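You operate a simulated robot arm through the tools that you are given. There is no shell and no other tool. Be economical: measure what you need, move in short steps, check, and stop when the job is done.

Carry out the task below with a simulated robot arm. There is one attempt and no reset: what you move stays moved.

JOB
Take the cream jug and leave it on the blue cover.

Only the result counts: the job must be done as asked and must still hold three seconds after the hand-in. Knocking over, shifting, dropping, spilling or breaking anything else fails it. Lids that push on must go on centred and level and be pressed home; caps that screw on are set level and turned clockwise until they are tight.

ROBOT AND FRAMES
A 7-joint arm with a two-finger parallel gripper, fixed in place. Base frame: the origin is at the foot of the arm, x ahead of it, y to its left, z up; the work surface is at about z = 0. Lengths are in mm, angles in rad, forces in N, time in s.
With the tool pointing down near the work surface it reaches from about 240 to 620 mm from the base axis. Its first joint turns from -1.152 to 1.152 rad. Payload 2.6 kg.
The TCP is the grasp point between the finger pads, 30 mm short of the fingertips. In the tool frame z runs along the fingers and y along their closing line. The gripper opens to 94 mm. The fingers are 28 mm wide and 10 mm thick; the gripper's body (50 by 96 mm) begins 55 mm behind the TCP.
Orientation is that of the tool frame in the base frame, as a unit quaternion [w, x, y, z]. With the fingers straight down and closing along the base's y, the tool's x points along the base's -x, its y along +y and its z along -z.

CONTROLS
- The arm moves only by the tool apply_moves. Its argument "moves" is a list of rows, each an object of numbers (a shift or turn left out is 0, a gripper value left out holds the last): "x", "y", "z": the shift along the tool's x, y, z in units of 20 mm (1.0 is 20 mm); "wx", "wy", "wz": the turn, a rotation vector about the tool's x, y, z in units of 5 degrees (1.0 is 5 degrees). In form: [{"x": .., "y": .., "z": .., "wx": .., "wy": .., "wz": ..}, ...]. A call has 1 to 20 rows; each row shifts and turns the commanded pose from where the row before left it, along the tool's axes as they then stand. "jaw" is the opening, from 0 (shut) to 1 (fully open), set as the call begins (left out, the last holds). A call with a number of a shift or a turn outside -1 to 1 is refused whole. A row lasts 0.2 s, in which the tool goes at most 50 mm and 0.15 rad; a call with a longer step from one row to the next is refused whole, and so is a gripper value outside its range. Where a pose cannot be reached the arm comes as near as it can. A force on the tool above 40 N (or 10 N above the force at the start of the call, whichever is more), or a blocked arm, ends the call early, and 0.2 s more pass. The fingers move at their own pace (about 72 mm/s each) and stop on an object; they squeeze with about 26 N. The grip force told is the motor's: it shows also when the fingers shut on nothing. Time passes only in rows, and 0.2 s behind the last, so rows that do not move let the fingers close. The reply holds the time, the measured pose of the TCP, the force on the tool along the base axes, the opening and the grip force, in the units named above and with some noise, and new pictures: "show" is both (left out), scene, wrist or none.
- Cameras (640 x 400 px; columns grow to the right, rows downward): "scene" is fixed at [17.2, 430.7, 532.8]; the picture's right is [-0.88, -0.48, 0.00], its down [-0.38, 0.70, -0.61] and it looks along [0.29, -0.53, -0.79] (base axes); focal length 312 px, centre (320, 200). "wrist" rides on the gripper at [76, 14, -102] in the tool frame; the picture's right is [-0.18, 0.98, 0.00], its down [-0.75, -0.14, -0.64] and it looks along [-0.63, -0.12, 0.77] (tool axes); focal length 243 px, centre (320, 200). There is no depth. A picture from a camera that has moved, and an enlarged one, comes with that camera's place and axes in the base frame and with its lens. The place of the scene camera against the robot may be out by one fixed shift of up to 12 mm in any direction.
- enlarge(camera, box): a new picture of the part [left, top, right, bottom] of that camera's present view, enlarged. The clock stands still meanwhile.
- finish_job(): hands the job in; it is judged then, once.

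Work in short steps. Places have to be worked out from the pictures, the camera data and where the tool is seen: move nearer, look again, correct. Check each grasp and each placing, and mend what went wrong. You have 90 turns and 170 pictures in all, those below and enlarged ones among them. Open the gripper and draw the arm clear of the work before you hand the job in, unless the task says otherwise; then end with one line.

The tools are called after "Emit:" as a command line: name --argument value ..., lists and objects as JSON in quotes. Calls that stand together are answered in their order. apply_moves: Moves the arm, as the interface text tells. Its arguments: {"type":"object","properties":{"moves":{"type":"array"},"jaw":{"type":"number"},"show":{"type":"string","enum":["both","scene","wrist","none"]}},"required":["moves"]} The other tools are called the same way: enlarge (camera, box) takes an enlarged picture of a part of a camera's view; finish_job () hands the job in.

At the start:

```text
time: 0.0
ee_pos: [373.0, 188.2, 232.9]
orientation: [0.0, 0.0, 1.0, 0.0]
ft_force: [0.8, -0.2, -0.1]
grip_width: 93.9
grip_force: 0.1
```

scene: 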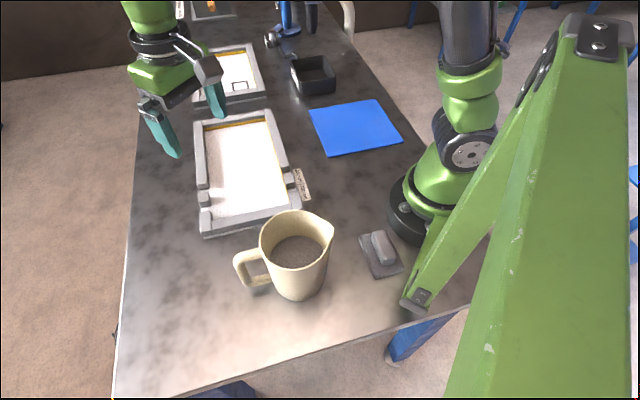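
wrist: 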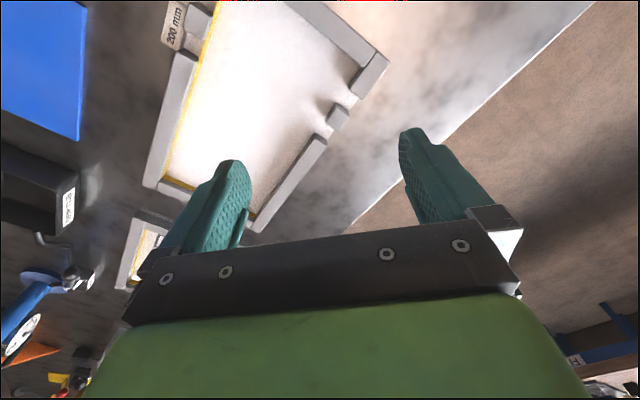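

I'll look closely at the jug and the blue cover first.

Emit:
enlarge --camera "scene" --box '[210, 190, 370, 310]'

Emit:
enlarge --camera "scene" --box '[260, 50, 440, 170]'

```text
3.33 times, centred on (290, 250) of scene
camera zoom: at [17.2, 430.7, 532.8], right [-0.88, -0.48, 0.0], down [-0.38, 0.7, -0.61], along [0.29, -0.53, -0.79], focal length 1039 px, centre (420, 33)
```

zoom: 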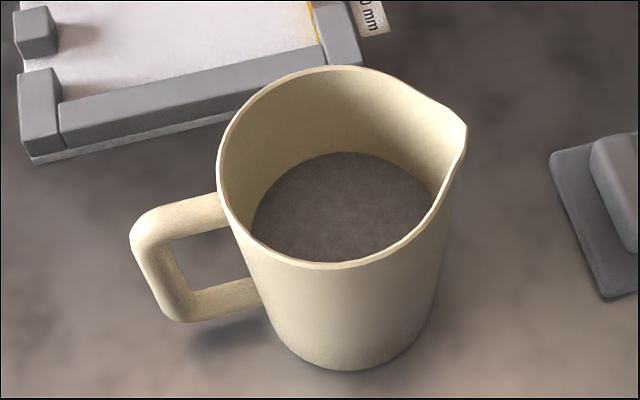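

```text
3.33 times, centred on (350, 110) of scene
camera zoom: at [17.2, 430.7, 532.8], right [-0.88, -0.48, 0.0], down [-0.38, 0.7, -0.61], along [0.29, -0.53, -0.79], focal length 1039 px, centre (220, 500)
```

zoom: 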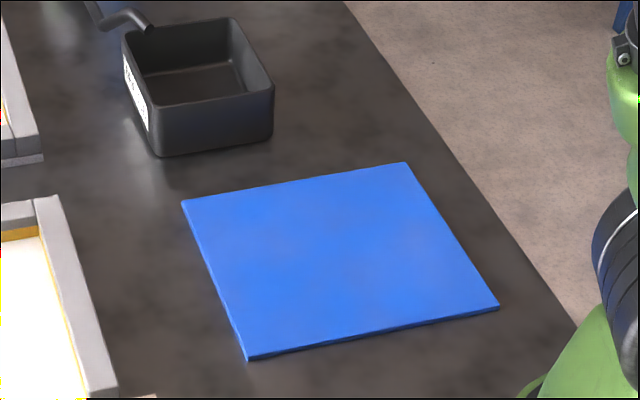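

The jug is near (157, 261), about 155 tall, with its rim too wide to span. Its handle points at azimuth ~0.65 and stays clear of the rim. The blue cover's centre is near (253, -190). I'll move above the handle and turn the fingers so they close across it.

Emit:
apply_moves --moves '[{"x": 0.91, "y": 0.63}, {"x": 0.91, "y": 0.63}, {"x": 0.91, "y": 0.63}, {"x": 0.91, "y": 0.63}, {"x": 0.91, "y": 0.63}, {"x": 0.91, "y": 0.63}, {"x": 0.91, "y": 0.63}, {"x": 0.91, "y": 0.63}, {"x": 0.91, "y": 0.63}, {"wz": -0.93}, {"wz": -0.93}, {"wz": -0.93}, {"wz": -0.93}, {"wz": -0.93}, {"wz": -0.93}, {"wz": -0.93}, {"wz": -0.93}, {}]' --jaw 1

```text
time: 3.8
ee_pos: [208.3, 301.0, 232.6]
orientation: [0.0, -0.319, 0.948, 0.0]
ft_force: [1.3, -0.2, 0.8]
grip_width: 93.9
grip_force: 0.1
camera wrist: at [139.6, 265.6, 335.7], right [-0.45, 0.89, 0.0], down [0.69, 0.34, 0.64], along [0.57, 0.29, -0.77], focal length 243 px, centre (320, 200)
```

scene: 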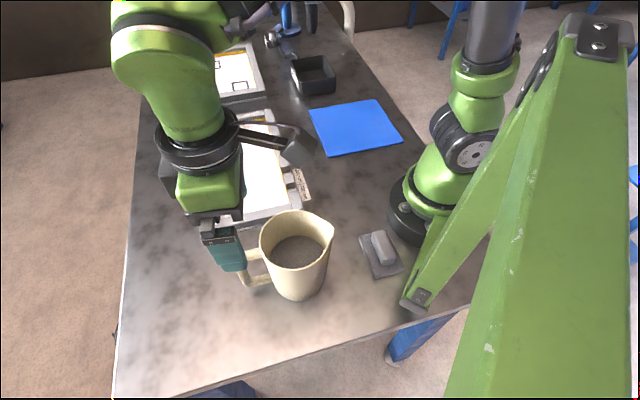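
wrist: 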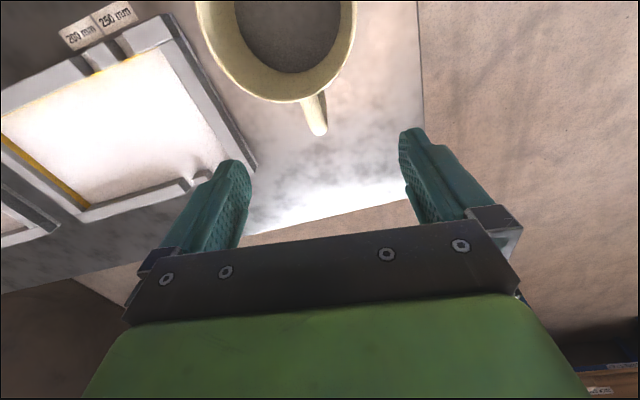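

The wrist view puts the handle's outer end at about (221, 305), its direction at ~0.69 rad and its bar at ~17 mm wide. I'll make a small correction, half-close the jaw and descend partway.

Emit:
apply_moves --moves '[{"wz": -0.46, "y": -0.24}, {}, {"z": 0.6}, {"z": 0.6}, {"z": 0.6}, {"z": 0.6}, {"z": 0.6}, {"z": 0.4}, {}]' --jaw 0.55

```text
time: 5.8
ee_pos: [211.3, 299.9, 166.1]
orientation: [0.0, -0.338, 0.941, 0.0]
ft_force: [0.1, 0.5, -0.2]
grip_width: 51.7
grip_force: 0.0
camera wrist: at [144.5, 260.4, 267.4], right [-0.48, 0.88, 0.0], down [0.67, 0.37, 0.64], along [0.56, 0.31, -0.77], focal length 243 px, centre (320, 200)
```

scene: 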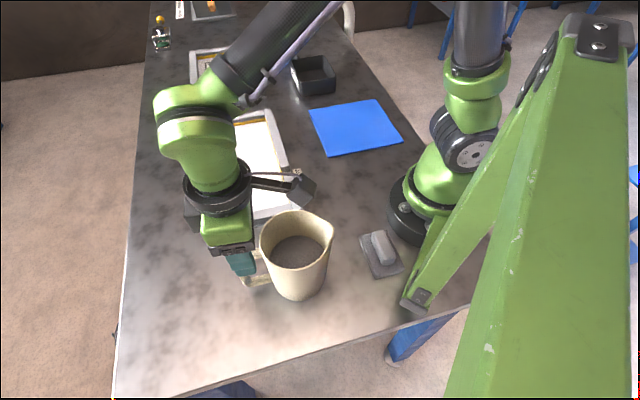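
wrist: 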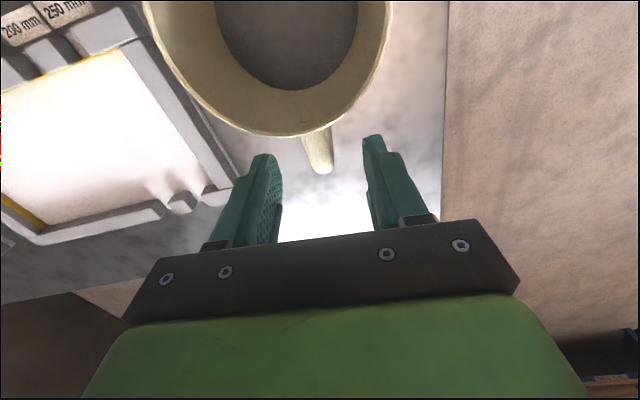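

The handle top is at z≈135 and the rim at z≈150. I'll nudge 2 mm sideways and descend to z≈112, which keeps the gripper body above the rim.

Emit:
apply_moves --moves '[{"y": -0.1}, {"z": 0.5}, {"z": 0.5}, {"z": 0.5}, {"z": 0.5}, {"z": 0.4}, {"z": 0.3}, {}]'

```text
time: 7.6
ee_pos: [213.1, 296.2, 111.9]
orientation: [0.0, -0.338, 0.941, 0.0]
ft_force: [0.1, 0.3, -0.5]
grip_width: 51.8
grip_force: 0.1
camera wrist: at [145.7, 257.6, 213.7], right [-0.48, 0.88, 0.0], down [0.67, 0.37, 0.64], along [0.56, 0.31, -0.77], focal length 243 px, centre (320, 200)
```

scene: 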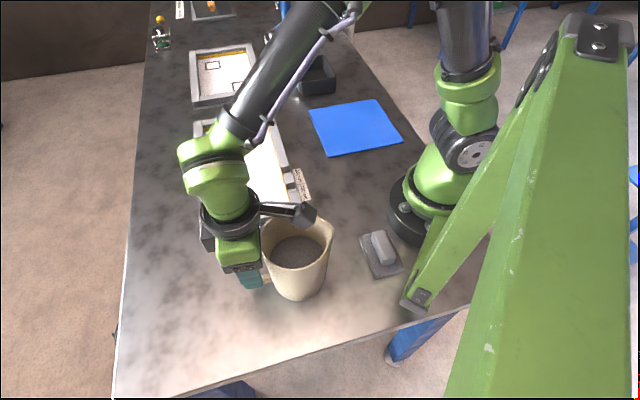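
wrist: 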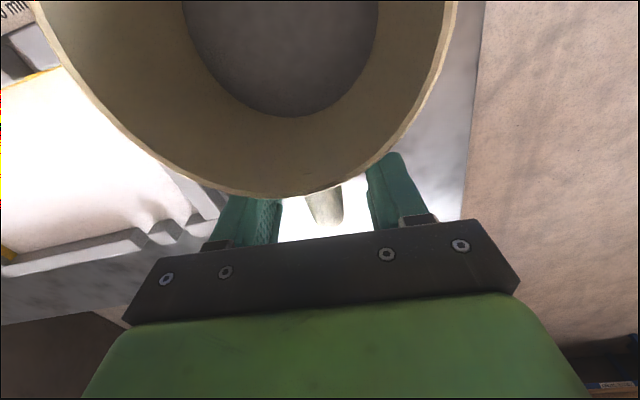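

The handle sits centred between the fingers with no contact, so I'll close.

Emit:
apply_moves --moves '[{}, {}, {}, {}]' --jaw 0

```text
time: 8.6
ee_pos: [212.4, 296.4, 110.2]
orientation: [0.0, -0.338, 0.941, 0.0]
ft_force: [-0.9, -3.1, -2.1]
grip_width: 20.1
grip_force: 26.3
camera wrist: at [145.7, 257.4, 213.6], right [-0.48, 0.88, 0.0], down [0.67, 0.37, 0.64], along [0.56, 0.31, -0.77], focal length 243 px, centre (320, 200)
```

scene: 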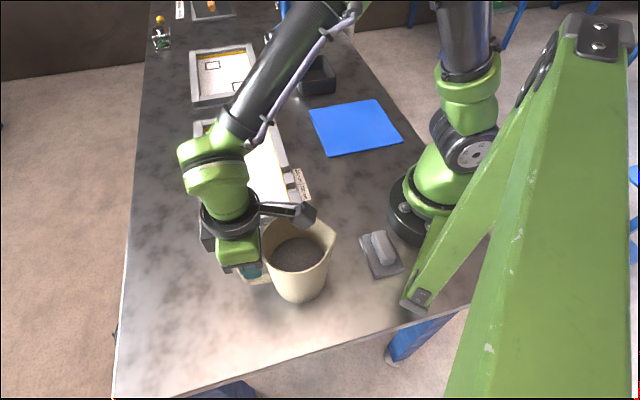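
wrist: 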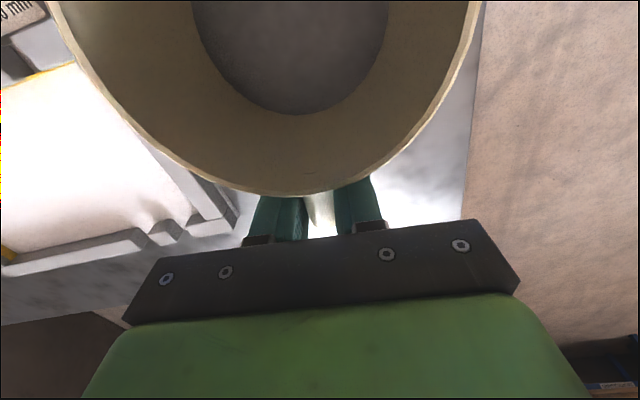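

The handle is gripped at 20 mm and 26 N. I'll try a small, slow lift to see the load and whether the jug tilts.

Emit:
apply_moves --moves '[{"z": -0.1}, {"z": -0.15}, {"z": -0.15}, {"z": -0.1}, {}]'

```text
time: 9.8
ee_pos: [212.4, 296.0, 123.0]
orientation: [-0.001, -0.338, 0.941, 0.0]
ft_force: [0.0, -0.3, -9.9]
grip_width: 20.3
grip_force: 25.9
camera wrist: at [145.8, 257.7, 224.2], right [-0.48, 0.88, 0.0], down [0.67, 0.37, 0.64], along [0.56, 0.31, -0.77], focal length 243 px, centre (320, 200)
```

scene: 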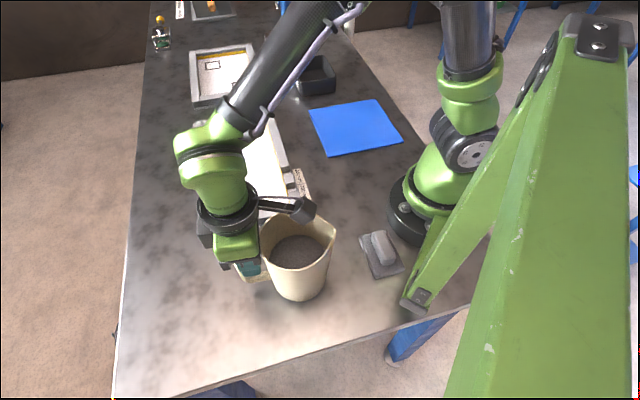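
wrist: 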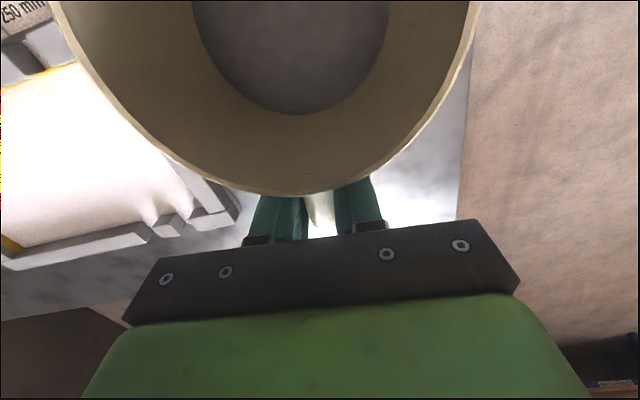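

The load is about 10 N and the jug is steady and level in the wrist view. I'll lift another 50 mm gently.

Emit:
apply_moves --moves '[{"z": -0.2}, {"z": -0.3}, {"z": -0.4}, {"z": -0.4}, {"z": -0.4}, {"z": -0.4}, {"z": -0.3}, {"z": -0.1}, {}]'

```text
time: 11.8
ee_pos: [211.9, 297.5, 172.4]
orientation: [0.0, -0.338, 0.941, 0.0]
ft_force: [-0.1, -0.2, -10.1]
grip_width: 20.3
grip_force: 26.2
camera wrist: at [145.5, 258.0, 273.7], right [-0.48, 0.88, 0.0], down [0.67, 0.37, 0.64], along [0.56, 0.31, -0.77], focal length 243 px, centre (320, 200)
```

scene: 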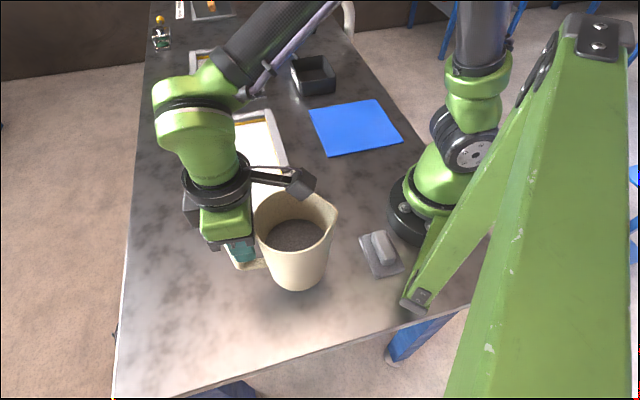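
wrist: 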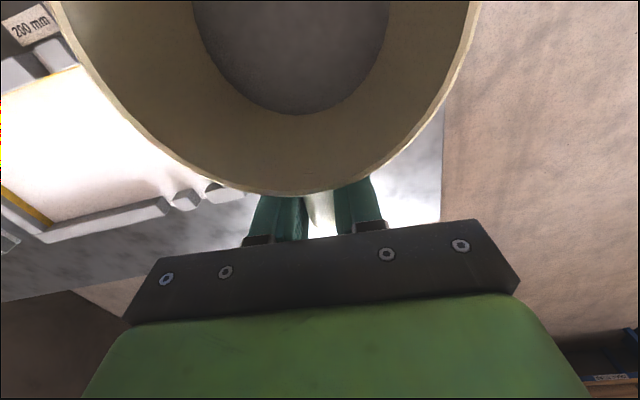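

All steady, with the jug's bottom about 60 mm up. I'll swing around the base axis clockwise, keeping the jug level, for the first ~48°.

Emit:
apply_moves --moves '[{"x": -0.074, "y": -0.309, "wz": 0.2}, {"x": -0.147, "y": -0.619, "wz": 0.4}, {"x": -0.221, "y": -0.928, "wz": 0.6}, {"x": -0.221, "y": -0.928, "wz": 0.6}, {"x": -0.221, "y": -0.928, "wz": 0.6}, {"x": -0.221, "y": -0.928, "wz": 0.6}, {"x": -0.221, "y": -0.928, "wz": 0.6}, {"x": -0.221, "y": -0.928, "wz": 0.6}, {"x": -0.221, "y": -0.928, "wz": 0.6}, {"x": -0.221, "y": -0.928, "wz": 0.6}, {"x": -0.221, "y": -0.928, "wz": 0.6}, {"x": -0.221, "y": -0.928, "wz": 0.6}, {"x": -0.221, "y": -0.928, "wz": 0.6}, {"x": -0.221, "y": -0.928, "wz": 0.6}, {"x": -0.221, "y": -0.928, "wz": 0.6}, {"x": -0.221, "y": -0.928, "wz": 0.6}, {"x": -0.147, "y": -0.619, "wz": 0.4}, {"x": -0.074, "y": -0.309, "wz": 0.2}, {}]'

```text
time: 15.8
ee_pos: [362.4, 39.8, 170.6]
orientation: [0.0, 0.074, 0.997, -0.001]
ft_force: [-0.3, 0.1, -9.9]
grip_width: 20.3
grip_force: 26.5
camera wrist: at [289.3, 63.6, 273.3], right [0.33, 0.94, 0.0], down [0.72, -0.25, 0.64], along [0.61, -0.21, -0.77], focal length 243 px, centre (320, 200)
```

scene: 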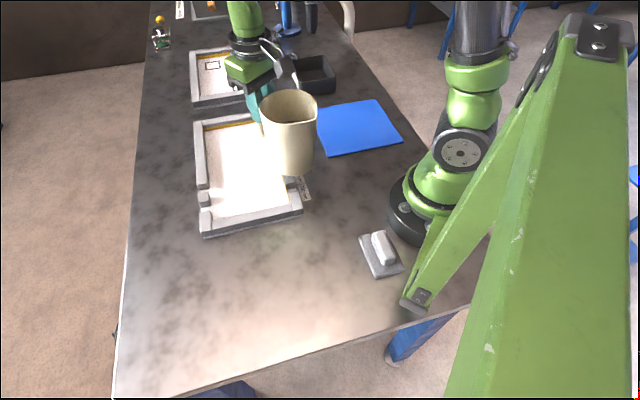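
wrist: 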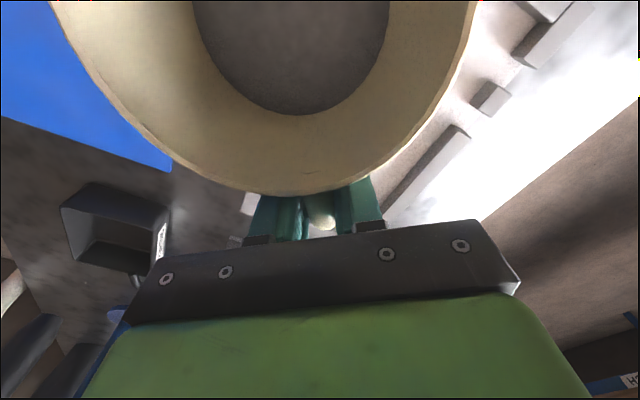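

Still level. The wrist camera confirms the cover's far corner at about (391, -175). I'll swing the remaining ~48°.

Emit:
apply_moves --moves '[{"x": -0.074, "y": -0.309, "wz": 0.2}, {"x": -0.147, "y": -0.619, "wz": 0.4}, {"x": -0.221, "y": -0.928, "wz": 0.6}, {"x": -0.221, "y": -0.928, "wz": 0.6}, {"x": -0.221, "y": -0.928, "wz": 0.6}, {"x": -0.221, "y": -0.928, "wz": 0.6}, {"x": -0.221, "y": -0.928, "wz": 0.6}, {"x": -0.221, "y": -0.928, "wz": 0.6}, {"x": -0.221, "y": -0.928, "wz": 0.6}, {"x": -0.221, "y": -0.928, "wz": 0.6}, {"x": -0.221, "y": -0.928, "wz": 0.6}, {"x": -0.221, "y": -0.928, "wz": 0.6}, {"x": -0.221, "y": -0.928, "wz": 0.6}, {"x": -0.221, "y": -0.928, "wz": 0.6}, {"x": -0.221, "y": -0.928, "wz": 0.6}, {"x": -0.147, "y": -0.619, "wz": 0.4}, {"x": -0.074, "y": -0.309, "wz": 0.2}, {}, {}]'

```text
time: 19.8
ee_pos: [285.7, -227.4, 172.1]
orientation: [0.0, 0.449, 0.893, 0.0]
ft_force: [-0.4, 0.1, -10.4]
grip_width: 20.5
grip_force: 26.3
camera wrist: at [251.7, -159.4, 273.6], right [0.9, 0.44, 0.0], down [0.33, -0.69, 0.64], along [0.28, -0.58, -0.77], focal length 243 px, centre (320, 200)
```

scene: 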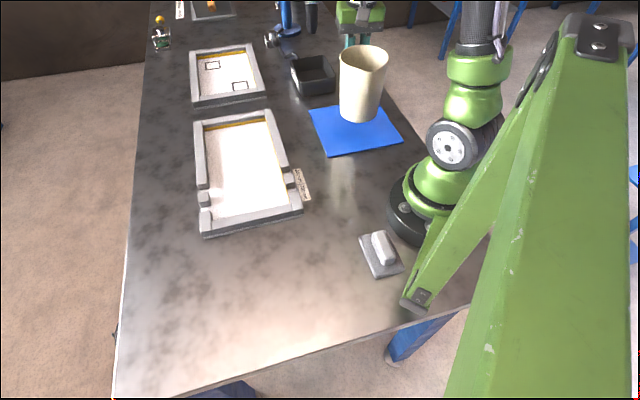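
wrist: 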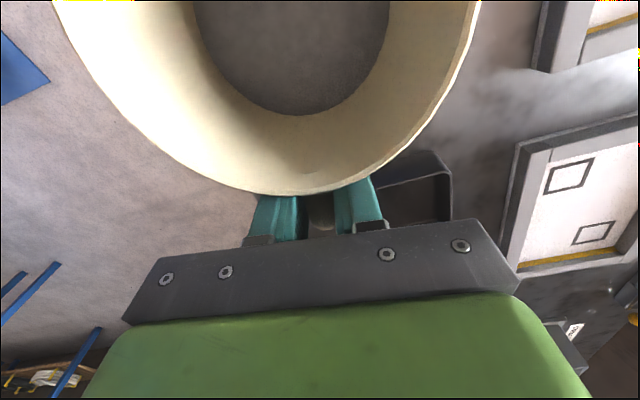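

The jug is over the cover with its centre at about (246, -174), and the cover's centre is about (253, -182). I'll shift 10 mm outward along the handle and lower by 45 mm.

Emit:
apply_moves --moves '[{"x": -0.25}, {"x": -0.25}, {"z": 0.2}, {"z": 0.4}, {"z": 0.4}, {"z": 0.4}, {"z": 0.4}, {"z": 0.3}, {"z": 0.15}, {}]'

Emit:
enlarge --camera "scene" --box '[280, 40, 440, 160]'

```text
time: 22.0
ee_pos: [290.6, -235.8, 124.4]
orientation: [0.0, 0.45, 0.893, 0.0]
ft_force: [0.1, 0.2, -10.9]
grip_width: 20.3
grip_force: 26.1
camera wrist: at [257.7, -167.6, 226.8], right [0.9, 0.44, 0.0], down [0.33, -0.69, 0.64], along [0.28, -0.58, -0.77], focal length 243 px, centre (320, 200)
```

scene: 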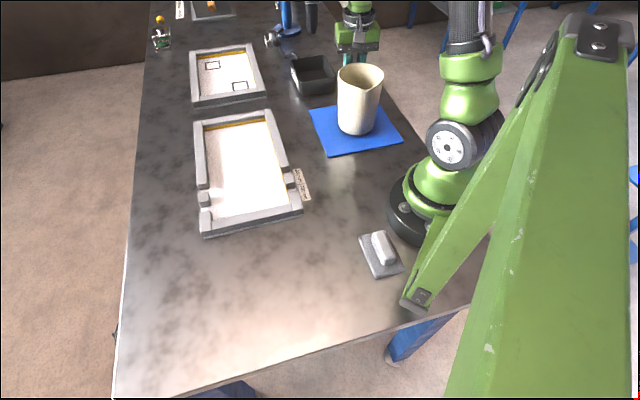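
wrist: 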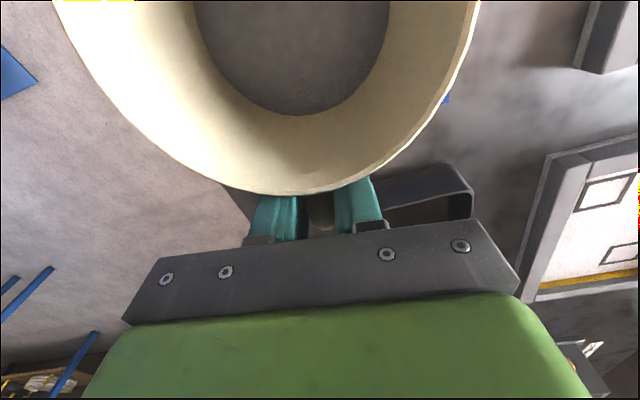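

```text
3.33 times, centred on (360, 100) of scene
camera zoom: at [17.2, 430.7, 532.9], right [-0.88, -0.48, 0.0], down [-0.38, 0.7, -0.61], along [0.29, -0.53, -0.79], focal length 1039 px, centre (187, 533)
```

zoom: 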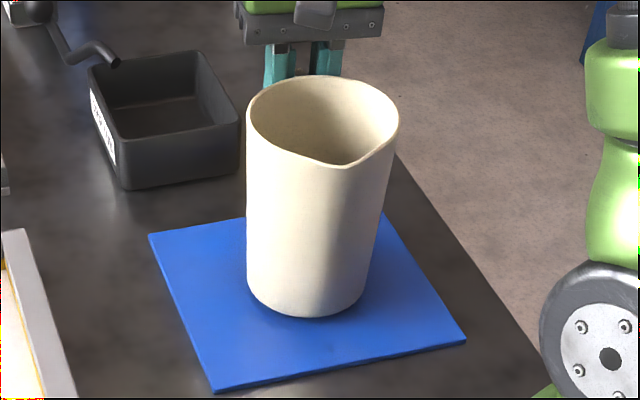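

The jug is well centred over the cover and about 10 mm up. I'll lower it in small steps and watch the force.

Emit:
apply_moves --moves '[{"z": 0.1}, {"z": 0.1}, {"z": 0.1}, {}]' --show "none"

```text
time: 23.0
ee_pos: [290.2, -236.3, 120.8]
orientation: [0.0, 0.45, 0.893, 0.0]
ft_force: [-0.7, -0.7, -10.4]
grip_width: 20.2
grip_force: 26.0
```

The load is unchanged, so I'll lower further.

Emit:
apply_moves --moves '[{"z": 0.08}, {"z": 0.08}, {}]' --show "none"

```text
time: 23.8
ee_pos: [291.7, -237.0, 119.1]
orientation: [0.002, 0.45, 0.893, -0.001]
ft_force: [-0.2, -4.5, 6.1]
grip_width: 20.2
grip_force: 26.0
```

There is contact: the load went from -10 to +6 N. I'll ease back about 1 mm and look before releasing.

Emit:
apply_moves --moves '[{"z": -0.04}, {}]'

Emit:
enlarge --camera "scene" --box '[280, 40, 440, 160]'

```text
time: 24.4
ee_pos: [291.4, -235.8, 117.5]
orientation: [0.0, 0.45, 0.893, 0.0]
ft_force: [1.2, -2.5, -3.4]
grip_width: 20.3
grip_force: 25.7
camera wrist: at [257.4, -167.6, 219.9], right [0.9, 0.44, 0.0], down [0.34, -0.69, 0.64], along [0.28, -0.58, -0.77], focal length 243 px, centre (320, 200)
```

scene: 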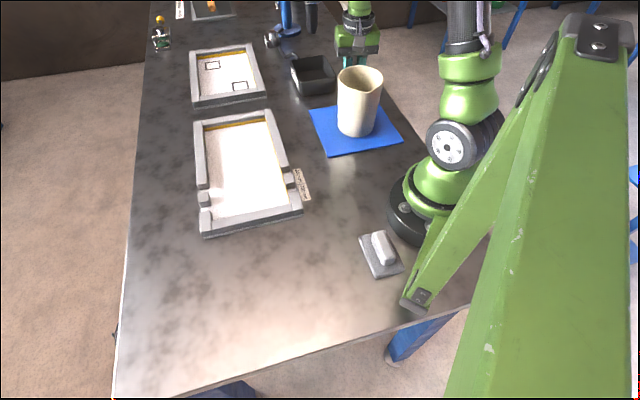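
wrist: 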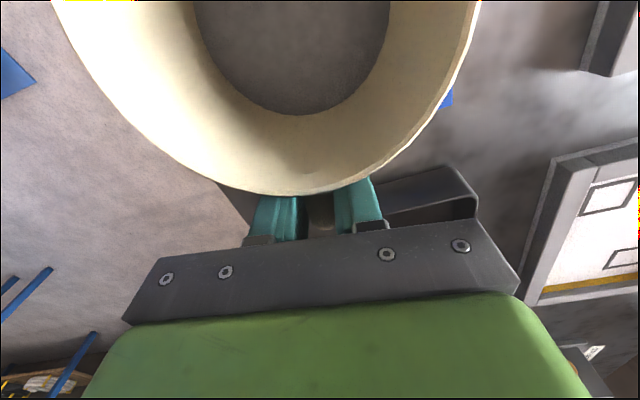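

```text
3.33 times, centred on (360, 100) of scene
camera zoom: at [17.2, 430.7, 532.8], right [-0.88, -0.48, 0.0], down [-0.38, 0.7, -0.61], along [0.29, -0.53, -0.79], focal length 1039 px, centre (187, 533)
```

zoom: 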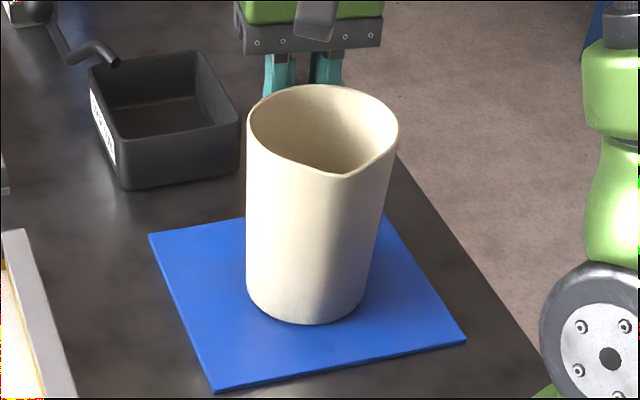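

The jug rests level on the cover with most of its weight supported. I'll open the fingers.

Emit:
apply_moves --moves '[{}, {}, {}]' --jaw 0.55

```text
time: 25.2
ee_pos: [290.9, -237.0, 118.4]
orientation: [-0.001, 0.45, 0.893, -0.001]
ft_force: [-0.1, -0.8, 0.0]
grip_width: 51.8
grip_force: 0.0
camera wrist: at [257.3, -167.6, 220.1], right [0.9, 0.44, 0.0], down [0.33, -0.69, 0.64], along [0.28, -0.58, -0.77], focal length 243 px, centre (320, 200)
```

scene: 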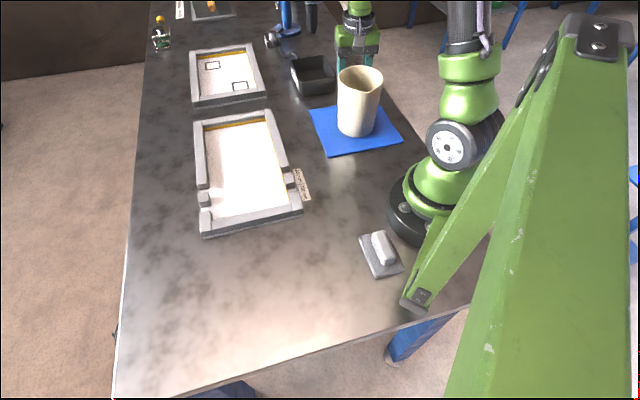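
wrist: 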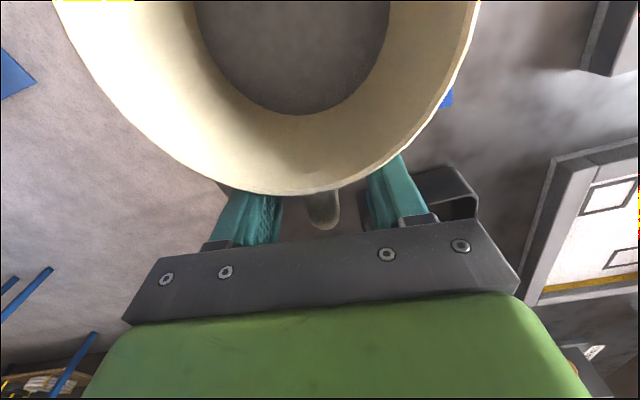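

The jug is released and steady. I'll rise straight up, clear of it.

Emit:
apply_moves --moves '[{"z": -0.3}, {"z": -0.5}, {"z": -0.7}, {"z": -0.8}, {"z": -0.8}, {"z": -0.8}, {"z": -0.8}, {"z": -0.8}, {"z": -0.5}, {}, {}]'

Emit:
enlarge --camera "scene" --box '[280, 40, 440, 160]'

```text
time: 27.6
ee_pos: [290.4, -236.5, 238.0]
orientation: [0.0, 0.449, 0.893, 0.0]
ft_force: [0.4, -0.3, 0.2]
grip_width: 51.7
grip_force: 0.1
camera wrist: at [257.8, -168.3, 340.4], right [0.9, 0.44, 0.0], down [0.33, -0.69, 0.64], along [0.28, -0.58, -0.77], focal length 243 px, centre (320, 200)
```

scene: 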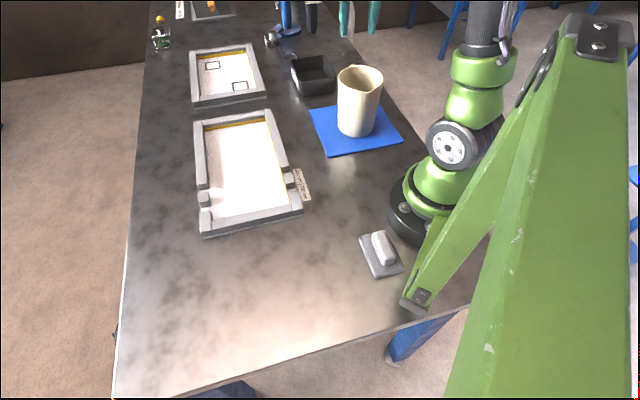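
wrist: 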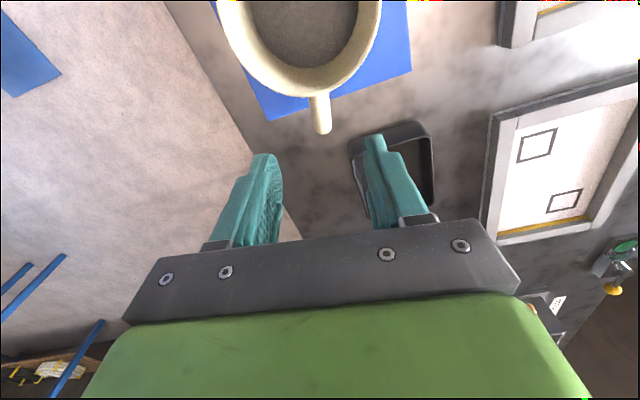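

```text
3.33 times, centred on (360, 100) of scene
camera zoom: at [17.2, 430.7, 532.8], right [-0.88, -0.48, 0.0], down [-0.38, 0.7, -0.61], along [0.29, -0.53, -0.79], focal length 1039 px, centre (187, 533)
```

zoom: 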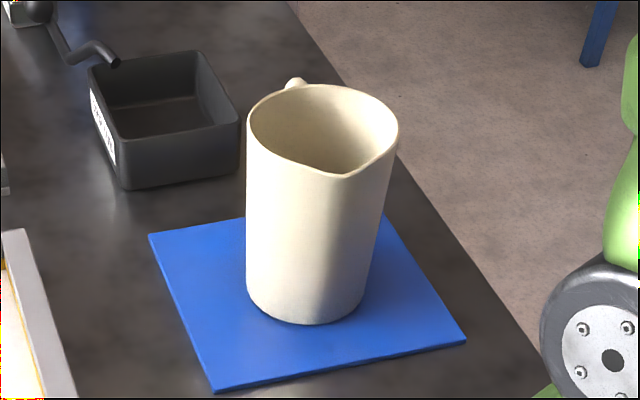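

The jug stands upright with its whole base on the blue cover, nothing else has moved, and the arm is clear, so I'll hand in.

Emit:
finish_job

```text
The job is handed in.
```

The cream jug is standing upright on the blue cover, the gripper is open and clear, and nothing else was disturbed.
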